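You operate a simulated robot arm through the tools that you are given. There is no shell and no other tool. Be economical: measure what you need, move in short steps, check, and stop when the job is done.

Carry out the task below with a simulated robot arm. There is one attempt and no reset: what you move stays moved.

Task
Fetch the grey filter and set it on top of the white spare belt roll.

It is judged by the outcome, as a careful person would: the job done as asked, and still so three seconds after it is handed in. It fails if anything else is knocked over, pushed out of place, dropped, spilled or broken.

Robot
A 7-joint arm with a two-finger parallel gripper, fixed in place. Base frame: the origin is at the foot of the arm, x ahead of it, y to its left, z up; the work surface is at about z = 0. Readings come in m, rad, newtons and seconds.
With the tool pointing down near the work surface it reaches from about 0.24 to 0.62 m from the base axis. Its first joint turns from -1.152 to 1.152 rad. Payload 2.6 kg.
The TCP is the grasp point between the finger pads, 0.03 m short of the fingertips. In the tool frame z runs along the fingers and y along their closing line. Largest opening 0.094 m; finger width 0.028, thickness 0.01; the body of the gripper, 0.05 by 0.096 m, starts 0.055 m behind the TCP.
Orientation is told as [roll, pitch, yaw] about the base's x, y, z axes, in that order, counted from this pose: with the fingers straight down and closing along the base's y, the tool's x points along the base's -x, its y along +y and its z along -z.

Tools
- The arm moves only by the tool step_arm. Its argument "plan" is one flat list of numbers, 7 for each row, row after row: the shift along the tool's x, y, z in mm, then the turn, a rotation vector about the tool's x, y, z in rad, then the gripper command, from -1 (fully open) to 1 (shut), values between in proportion. In form: [dx, dy, dz, wx, wy, wz, fingers, dx, dy, dz, wx, wy, wz, fingers, ...]. A call has 1 to 10 rows; each row shifts and turns the commanded pose from where the row before left it, along the tool's axes as they then stand. Rows are played at 5 a second. More than 0.05 m and 0.15 rad between two rows, or a gripper value outside its range, and nothing of the call is played. Where a pose cannot be reached the arm comes as near as it can. A force on the tool above 40 N (or 10 N above the force at the start of the call, whichever is more), or a blocked arm, ends the call early, and 0.2 s more pass. Each finger travels about 0.072 m/s and halts on what it meets, pressing with about 30 N; the grip force reading is that of the motor and also rises with nothing between the fingers. The clock runs only during rows and for 0.2 s after the last one: add rows that do not move to give the fingers time. The reply holds the time, the measured pose of the TCP, the force on the tool along the base axes, the opening and the grip force, in the units named above and with some noise, and new pictures: "views" is both (left out), scene, wrist or none.
- Cameras (640 x 400 px; columns grow to the right, rows downward): "scene" is fixed at [0.0478, 0.4424, 0.5605]; the picture's right is [-0.60, -0.80, 0.00], its down [-0.50, 0.37, -0.78] and it looks along [0.62, -0.47, -0.62] (base axes); focal length 341 px, centre (320, 200). "wrist" rides on the gripper at [-0.037, 0, -0.058] in the tool frame; the picture's right is [0.00, -1.00, 0.00], its down [0.97, 0.00, -0.24] and it looks along [0.24, 0.00, 0.97] (tool axes); focal length 218 px, centre (320, 200). There is no depth. A picture from a camera that has moved, and an enlarged one, comes with that camera's place and axes in the base frame and with its lens. The place of the scene camera against the robot may be out by one fixed shift of up to 0.012 m in any direction.
- enlarge(camera, box): a new picture of the part [left, top, right, bottom] of that camera's present view, enlarged. The clock stands still meanwhile.
- hand_in(): hands the job in; it is judged then, once.

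Work in short steps. Places have to be worked out from the pictures, the camera data and where the tool is seen: move nearer, look again, correct. Check each grasp and each placing, and mend what went wrong. You have 90 turns and 170 pictures in all, those below and enlarged ones among them. Open the gripper and draw the arm clear of the work before you hand the job in, unless the task says otherwise; then end with one line.

The tools are called after "Call:" as name(argument=value, ...) on one line, values as JSON. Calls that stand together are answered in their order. step_arm: Moves the arm, as the interface text tells. Its arguments: {"type":"object","properties":{"plan":{"type":"array"},"views":{"type":"string","enum":["both","scene","wrist","none"]}},"required":["plan"]} The other tools are called the same way: enlarge (camera, box) takes an enlarged picture of a part of a camera's view; hand_in () hands the job in.

At the start:

```text
time: 0.0
eef_pos: [0.2668, 0.219, 0.3497]
ee_rot: [0.0, -0.001, 0.001]
force: [-0.5, 1.2, -0.7]
grip_width: 0.0941
gripper_force: 0.0
```

scene: 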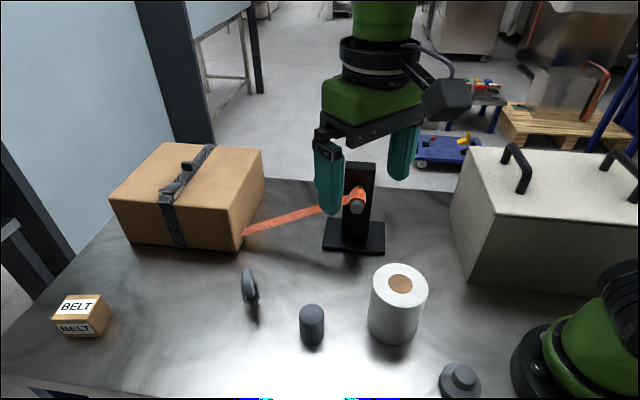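
wrist: 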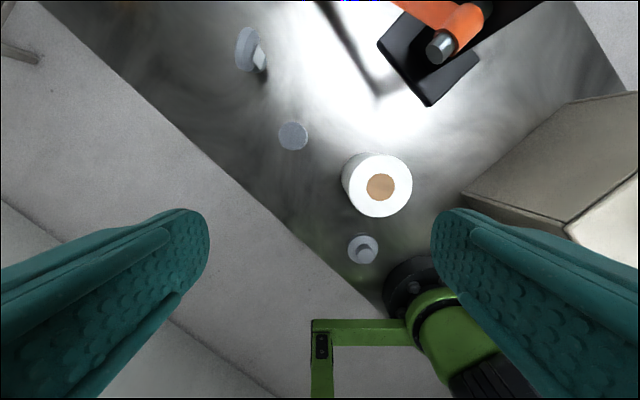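

I see three grey objects (a disc-like one, a cylinder, a knob-like one) and the white roll; I enlarge to identify the filter.

Call:
enlarge(camera="scene", box=[220, 250, 500, 400])

Call:
enlarge(camera="wrist", box=[220, 10, 440, 280])

```text
2.29 times, centred on (360, 325) of scene
camera zoom: at [0.0478, 0.4424, 0.5605], right [-0.6, -0.8, 0.0], down [-0.5, 0.37, -0.78], along [0.62, -0.47, -0.62], focal length 778 px, centre (229, -86)
```

zoom: 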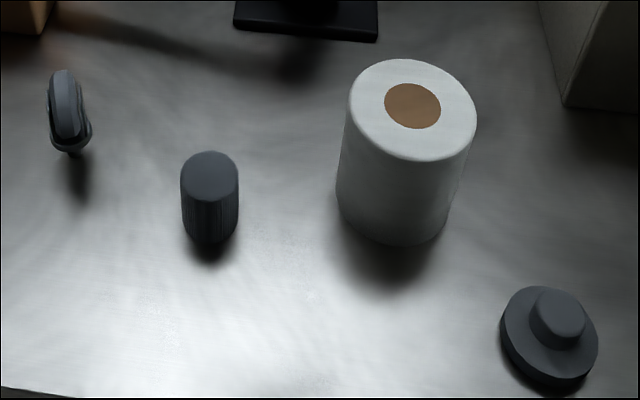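

```text
1.48 times, centred on (330, 145) of wrist
camera zoom: at [0.3029, 0.2204, 0.4081], right [0.0, -1.0, 0.0], down [-0.97, 0.0, 0.24], along [-0.24, 0.0, -0.97], focal length 323 px, centre (305, 282)
```

zoom: 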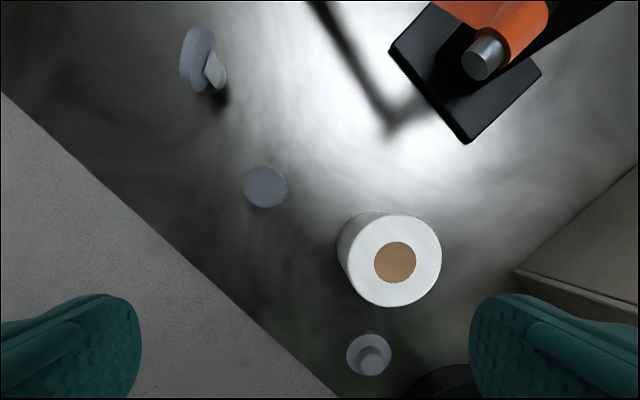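

The ribbed cylinder at about (0.318, 0.26), ~0.056 tall, looks like a filter cartridge; the roll is at about (0.246, 0.13), ~0.108 tall. I move lower and nearer to see the objects better.

Call:
step_arm(plan=[-10, 10, 0, 0, 0, 0, -1, 0, 10, 35, 0, 0, 0, -1, 0, 10, 35, 0, 0, 0, -1, 0, 10, 35, 0, 0, 0, -1, 0, 0, 0, 0, 0, 0, -1])

```text
time: 1.2
eef_pos: [0.2737, 0.2582, 0.2443]
ee_rot: [0.002, -0.001, -0.001]
force: [-1.2, 0.6, -0.1]
grip_width: 0.0941
gripper_force: 0.0
camera wrist: at [0.311, 0.2602, 0.3031], right [0.0, -1.0, 0.0], down [-0.97, 0.0, 0.24], along [-0.24, 0.0, -0.97], focal length 218 px, centre (320, 200)
```

scene: 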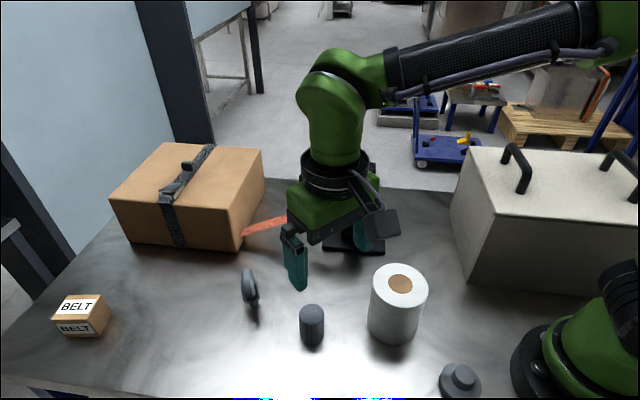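
wrist: 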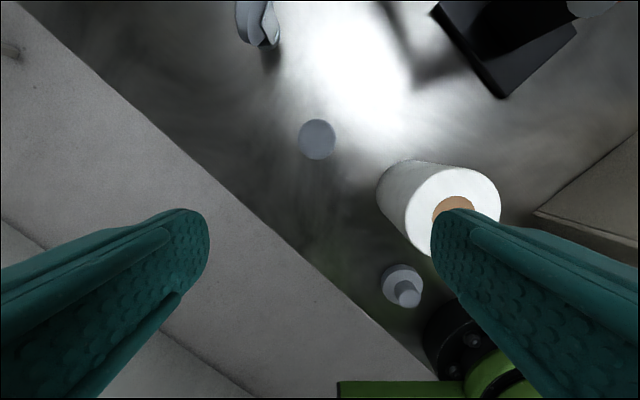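

Call:
enlarge(camera="scene", box=[230, 260, 340, 350])

Call:
enlarge(camera="scene", box=[420, 350, 500, 400])

Call:
enlarge(camera="wrist", box=[220, 0, 340, 75])

```text
4.44 times, centred on (285, 305) of scene
camera zoom: at [0.0478, 0.4424, 0.5605], right [-0.6, -0.8, 0.0], down [-0.5, 0.37, -0.78], along [0.62, -0.47, -0.62], focal length 1514 px, centre (476, -267)
```

zoom: 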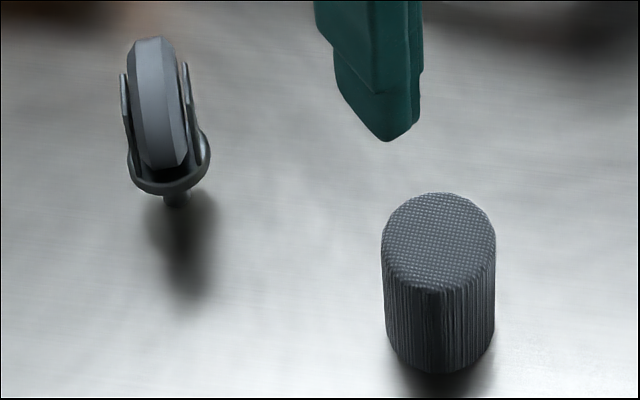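

```text
8.00 times, centred on (460, 375) of scene
camera zoom: at [0.0478, 0.4424, 0.5605], right [-0.6, -0.8, 0.0], down [-0.5, 0.37, -0.78], along [0.62, -0.47, -0.62], focal length 2725 px, centre (-800, -1200)
```

zoom: 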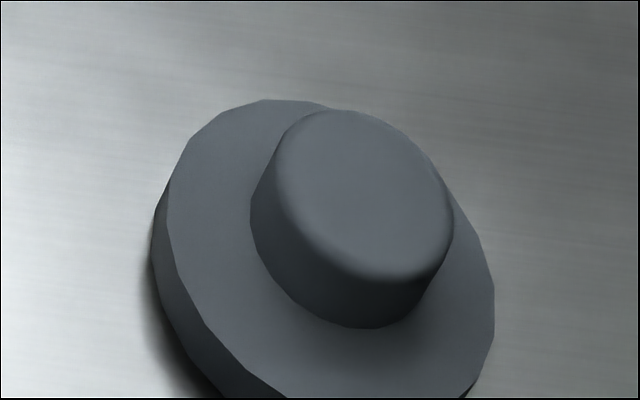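

```text
5.33 times, centred on (280, 38) of wrist
camera zoom: at [0.311, 0.2602, 0.3031], right [0.0, -1.0, 0.0], down [-0.97, 0.0, 0.24], along [-0.24, 0.0, -0.97], focal length 1164 px, centre (533, 1067)
```

zoom: 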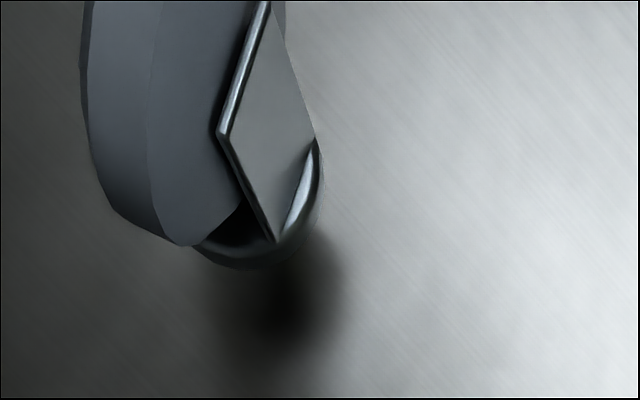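

The meshed, pleated cylinder is the filter (others are a caster and a knob/cap). Its centre is about (0.318, 0.263); I go above it and check.

Call:
step_arm(plan=[-22, 3, 0, 0, 0, 0, -1, -22, 2, 20, 0, 0, 0, -1, 0, 0, 35, 0, 0, 0, -1, 0, 0, 35, 0, 0, 0, -1, 0, 0, 25, 0, 0, 0, -1, 0, 0, 0, 0, 0, 0, -1])

```text
time: 2.6
eef_pos: [0.3186, 0.2644, 0.1288]
ee_rot: [0.0, 0.0, 0.001]
force: [0.8, 0.0, 0.0]
grip_width: 0.094
gripper_force: 0.0
camera wrist: at [0.3547, 0.2656, 0.1869], right [0.0, -1.0, 0.0], down [-0.97, 0.0, 0.24], along [-0.24, 0.0, -0.97], focal length 218 px, centre (320, 200)
```

scene: 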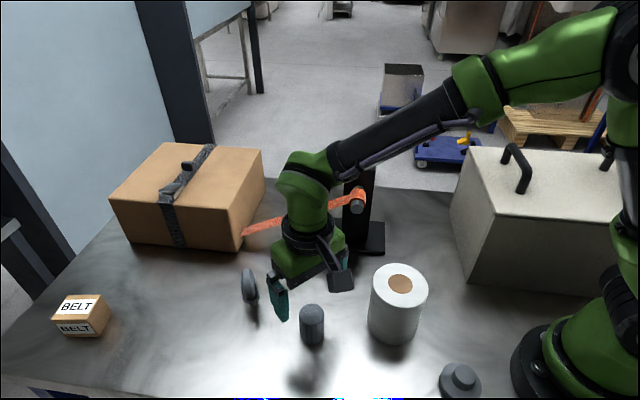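
wrist: 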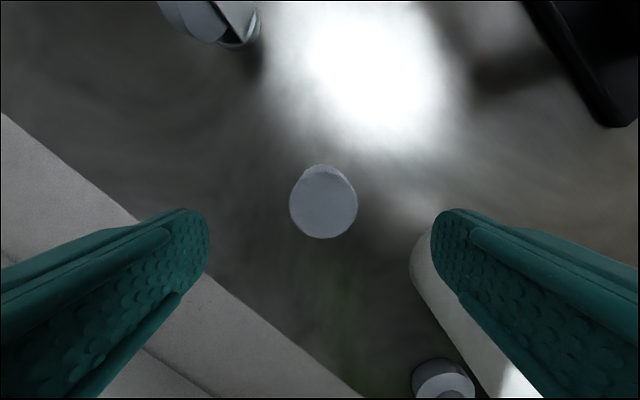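

The filter is centred between the fingers. I descend to z≈0.038 and close.

Call:
step_arm(plan=[0, -1, 30, 0, 0, 0, -1, 0, 0, 30, 0, 0, 0, -1, 0, 0, 20, 0, 0, 0, -1, 0, 0, 11, 0, 0, 0, -1, 0, 0, 0, 0, 0, 0, -1, 0, 0, 0, 0, 0, 0, 1, 0, 0, 0, 0, 0, 0, 1, 0, 0, 0, 0, 0, 0, 1, 0, 0, 0, 0, 0, 0, 1])

```text
time: 4.6
eef_pos: [0.3195, 0.2609, 0.0377]
ee_rot: [0.001, 0.0, 0.001]
force: [0.2, -0.1, -0.6]
grip_width: 0.0425
gripper_force: 30.1
camera wrist: at [0.3564, 0.2633, 0.0966], right [0.0, -1.0, 0.0], down [-0.97, 0.0, 0.24], along [-0.24, 0.0, -0.97], focal length 218 px, centre (320, 200)
```

scene: 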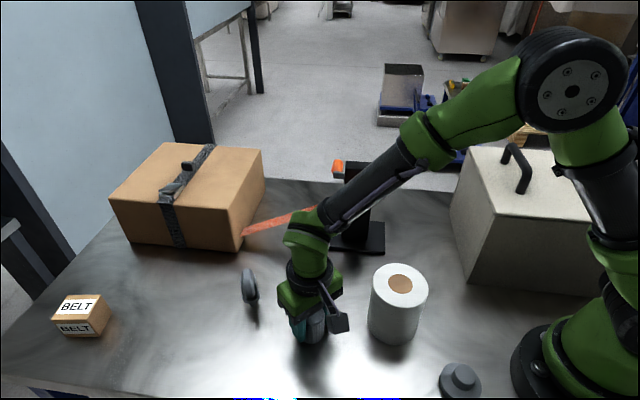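
wrist: 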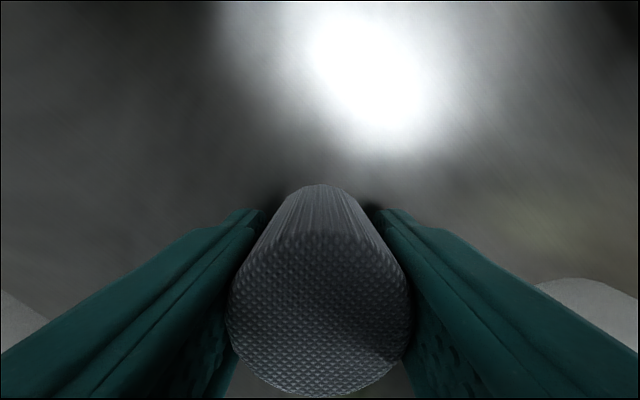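

Grip width 0.0425 m at 30 N: held. I lift straight up by 160 mm.

Call:
step_arm(plan=[0, 0, -15, 0, 0, 0, 1, 0, 0, -25, 0, 0, 0, 1, 0, 0, -30, 0, 0, 0, 1, 0, 0, -30, 0, 0, 0, 1, 0, 0, -30, 0, 0, 0, 1, 0, 0, -30, 0, 0, 0, 1, 0, 0, 0, 0, 0, 0, 1])

```text
time: 6.2
eef_pos: [0.3186, 0.2618, 0.2003]
ee_rot: [0.0, 0.0, 0.001]
force: [0.5, 0.2, 0.2]
grip_width: 0.0423
gripper_force: 30.1
camera wrist: at [0.3558, 0.2647, 0.2586], right [0.0, -1.0, 0.0], down [-0.97, 0.0, 0.24], along [-0.24, 0.0, -0.97], focal length 218 px, centre (320, 200)
```

scene: 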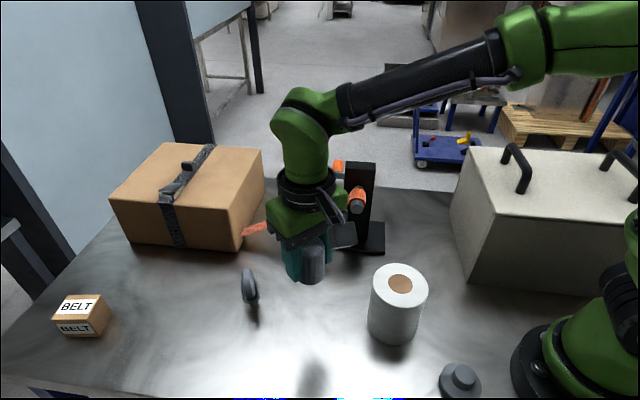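
wrist: 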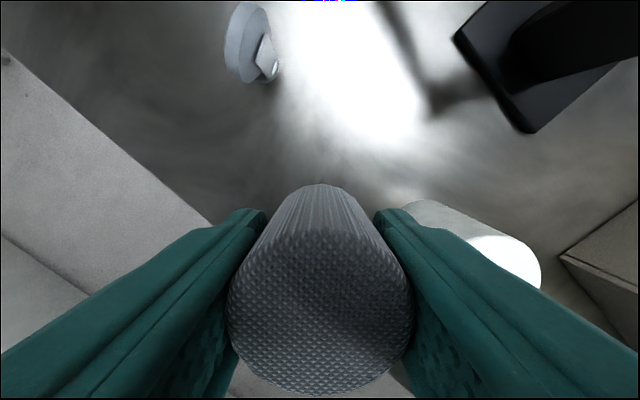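

Held firmly. I carry it at this height to above the roll at about (0.247, 0.134).

Call:
step_arm(plan=[10, -18, 0, 0, 0, 0, 1, 14, -25, 0, 0, 0, 0, 1, 14, -25, 0, 0, 0, 0, 1, 14, -25, 0, 0, 0, 0, 1, 12, -20, 0, 0, 0, 0, 1, 8, -15, 0, 0, 0, 0, 1, 0, 0, 0, 0, 0, 0, 1, 0, 0, 0, 0, 0, 0, 1])

```text
time: 8.0
eef_pos: [0.2493, 0.1336, 0.1995]
ee_rot: [0.0, 0.0, 0.0]
force: [0.2, 0.1, -0.7]
grip_width: 0.0423
gripper_force: 29.8
camera wrist: at [0.2853, 0.1354, 0.2576], right [0.0, -1.0, 0.0], down [-0.97, 0.0, 0.24], along [-0.24, 0.0, -0.97], focal length 218 px, centre (320, 200)
```

scene: 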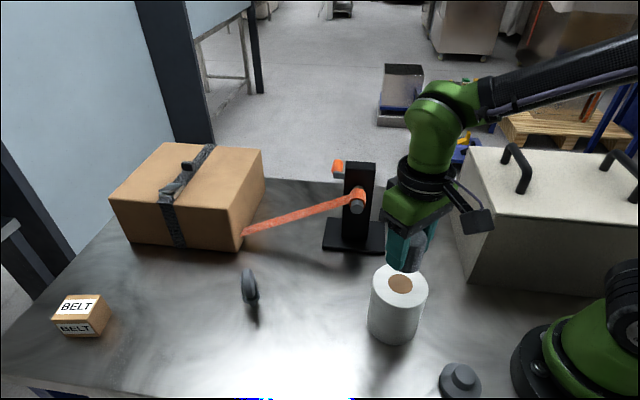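
wrist: 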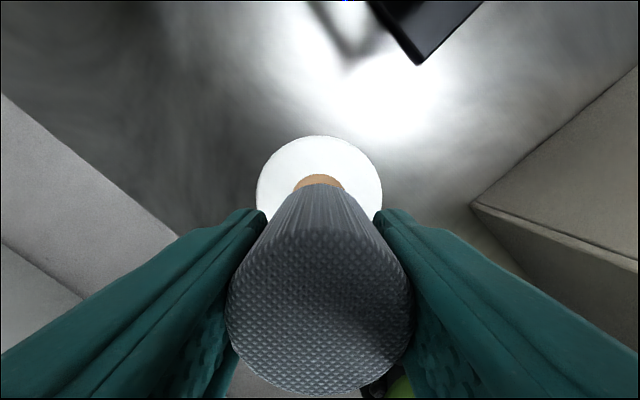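

The filter is aligned with the roll in the wrist view (same column; x within a few mm). I lower to bring its base just above the roll top and look.

Call:
step_arm(plan=[1, 0, 20, 0, 0, 0, 1, 0, 0, 15, 0, 0, 0, 1, 0, 0, 8, 0, 0, 0, 1, 0, 0, 0, 0, 0, 0, 1], views="none")

Call:
enlarge(camera="scene", box=[340, 220, 470, 350])

Call:
enlarge(camera="wrist", box=[200, 100, 440, 280])

```text
time: 9.0
eef_pos: [0.2473, 0.1345, 0.1578]
ee_rot: [0.002, -0.001, 0.0]
force: [-0.5, -0.4, -0.3]
grip_width: 0.0423
gripper_force: 30.1
```

```text
3.08 times, centred on (405, 285) of scene
camera zoom: at [0.0478, 0.4424, 0.5605], right [-0.6, -0.8, 0.0], down [-0.5, 0.37, -0.78], along [0.62, -0.47, -0.62], focal length 1048 px, centre (58, -62)
```

zoom: 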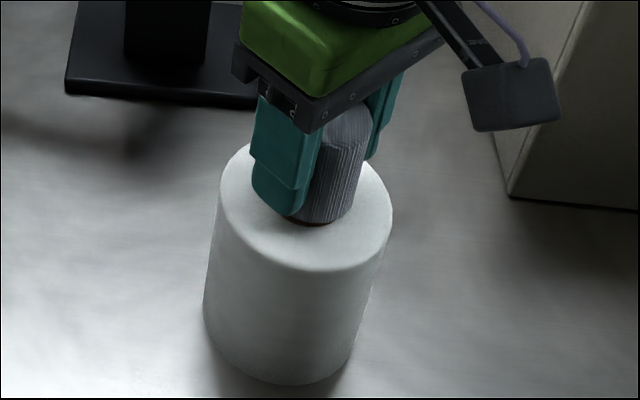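

```text
2.22 times, centred on (320, 190) of wrist
camera zoom: at [0.2834, 0.1364, 0.2147], right [0.0, -1.0, 0.0], down [-0.97, 0.0, 0.24], along [-0.24, 0.0, -0.97], focal length 485 px, centre (320, 222)
```

zoom: 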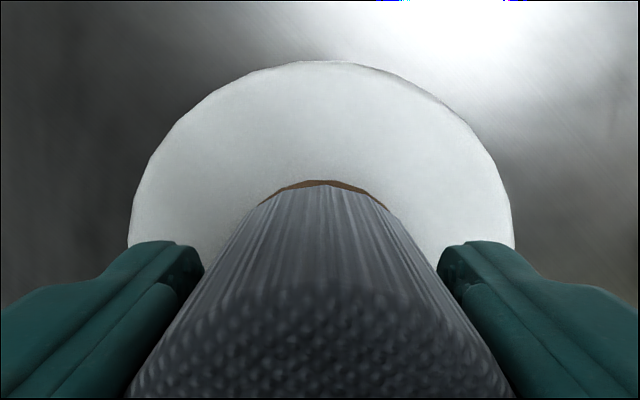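

It is centred over the core with roughly a centimetre left. I lower in small steps watching the vertical force.

Call:
step_arm(plan=[0, 0, 4, 0, 0, 0, 1, 0, 0, 3, 0, 0, 0, 1, 0, 0, 0, 0, 0, 0, 1], views="none")

Call:
enlarge(camera="scene", box=[360, 230, 440, 300])

```text
time: 9.8
eef_pos: [0.2477, 0.1339, 0.1496]
ee_rot: [-0.001, 0.0, -0.001]
force: [0.5, 0.0, 0.9]
grip_width: 0.0422
gripper_force: 29.2
```

```text
5.71 times, centred on (400, 265) of scene
camera zoom: at [0.0478, 0.4424, 0.5605], right [-0.6, -0.8, 0.0], down [-0.5, 0.37, -0.78], along [0.62, -0.47, -0.62], focal length 1946 px, centre (-137, -171)
```

zoom: 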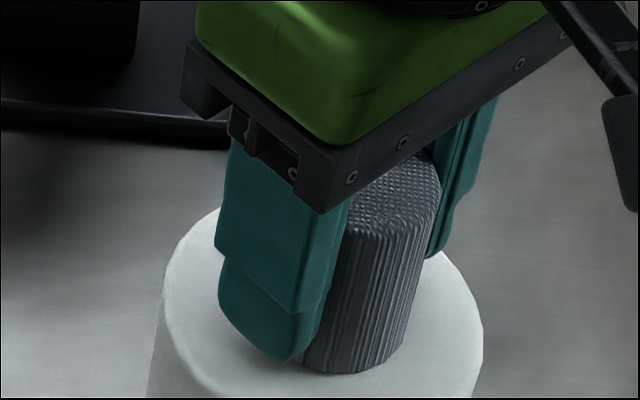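

The base is still slightly above the roll with no contact force; I go on down by 2 mm steps.

Call:
step_arm(plan=[0, 0, 2, 0, 0, 0, 1, 0, 0, 0, 0, 0, 0, 1], views="none")

```text
time: 10.4
eef_pos: [0.248, 0.1355, 0.1489]
ee_rot: [0.0, -0.002, -0.002]
force: [-4.3, -2.8, 17.2]
grip_width: 0.0424
gripper_force: 29.4
```

Contact (17 N up). I back off 1 mm to relieve the load and check.

Call:
step_arm(plan=[0, 0, -1, 0, 0, 0, 1, 0, 0, 0, 0, 0, 0, 1], views="none")

```text
time: 11.0
eef_pos: [0.2476, 0.1343, 0.1488]
ee_rot: [0.0, 0.0, 0.001]
force: [0.9, 0.0, 4.6]
grip_width: 0.0423
gripper_force: 29.7
```

Only a light 4.6 N of contact now, so the filter is resting on the roll. I open the gripper slowly.

Call:
step_arm(plan=[0, 0, 0, 0, 0, 0, 0.0, 0, 0, 0, 0, 0, 0, -0.3, 0, 0, 0, 0, 0, 0, -0.7, 0, 0, 0, 0, 0, 0, -1, 0, 0, 0, 0, 0, 0, -1, 0, 0, 0, 0, 0, 0, -1])

```text
time: 12.4
eef_pos: [0.247, 0.1348, 0.1482]
ee_rot: [0.001, 0.0, -0.001]
force: [1.0, -1.0, 0.5]
grip_width: 0.0939
gripper_force: 0.0
camera wrist: at [0.2838, 0.1367, 0.2064], right [0.0, -1.0, 0.0], down [-0.97, 0.0, 0.24], along [-0.24, 0.0, -0.97], focal length 218 px, centre (320, 200)
```

scene: 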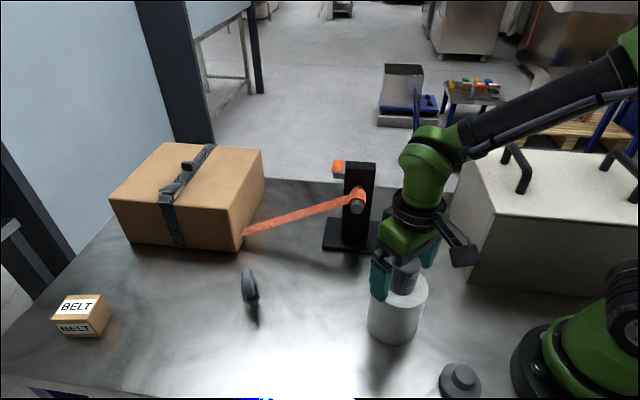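
wrist: 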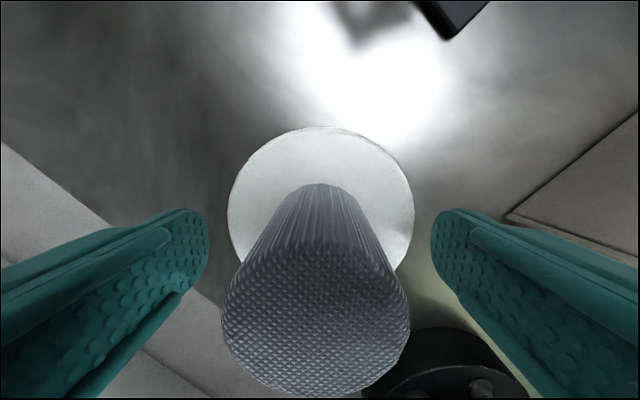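

The filter stands on the roll and the fingers are open. I withdraw straight up and check.

Call:
step_arm(plan=[0, 0, -15, 0, 0, 0, -1, 0, 0, -25, 0, 0, 0, -1, 0, 0, -35, 0, 0, 0, -1, 0, 0, -35, 0, 0, 0, -1, 0, 0, -35, 0, 0, 0, -1, -25, 10, -15, 0, 0, 0, -1, -25, 20, 0, 0, 0, 0, -1, 0, 0, 0, 0, 0, 0, -1])

Call:
enlarge(camera="scene", box=[340, 220, 470, 350])

```text
time: 14.2
eef_pos: [0.2984, 0.1645, 0.3069]
ee_rot: [-0.002, 0.0, 0.001]
force: [0.3, -0.3, -0.7]
grip_width: 0.094
gripper_force: 0.2
camera wrist: at [0.3346, 0.1659, 0.3645], right [0.0, -1.0, 0.0], down [-0.97, 0.0, 0.24], along [-0.24, 0.0, -0.97], focal length 218 px, centre (320, 200)
```

scene: 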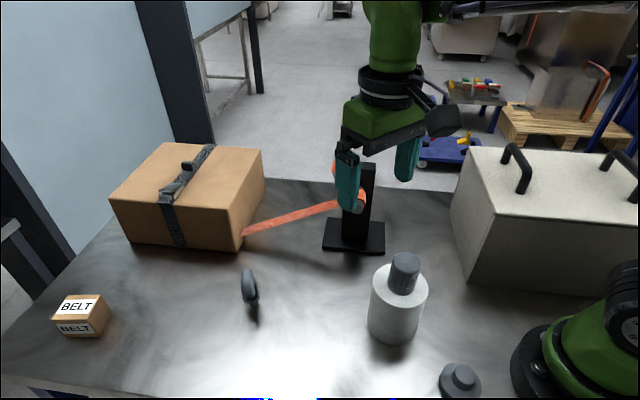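
wrist: 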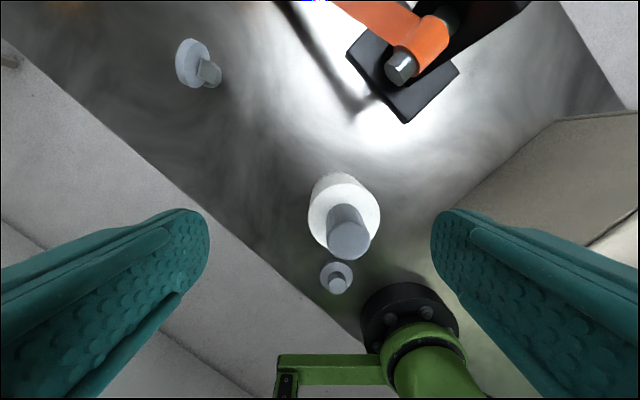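

```text
3.08 times, centred on (405, 285) of scene
camera zoom: at [0.0478, 0.4424, 0.5605], right [-0.6, -0.8, 0.0], down [-0.5, 0.37, -0.78], along [0.62, -0.47, -0.62], focal length 1048 px, centre (58, -62)
```

zoom: 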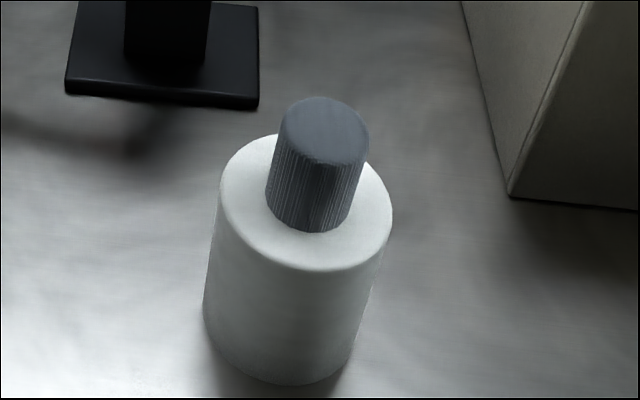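

The filter stands upright and centred on the roll, the arm is clear and nothing else has moved, so I hand in.

Call:
hand_in()

```text
The job is handed in.
```

The grey filter is standing upright and centred on top of the white spare belt roll. The gripper is open, the arm is clear, and nothing else appears to have moved.
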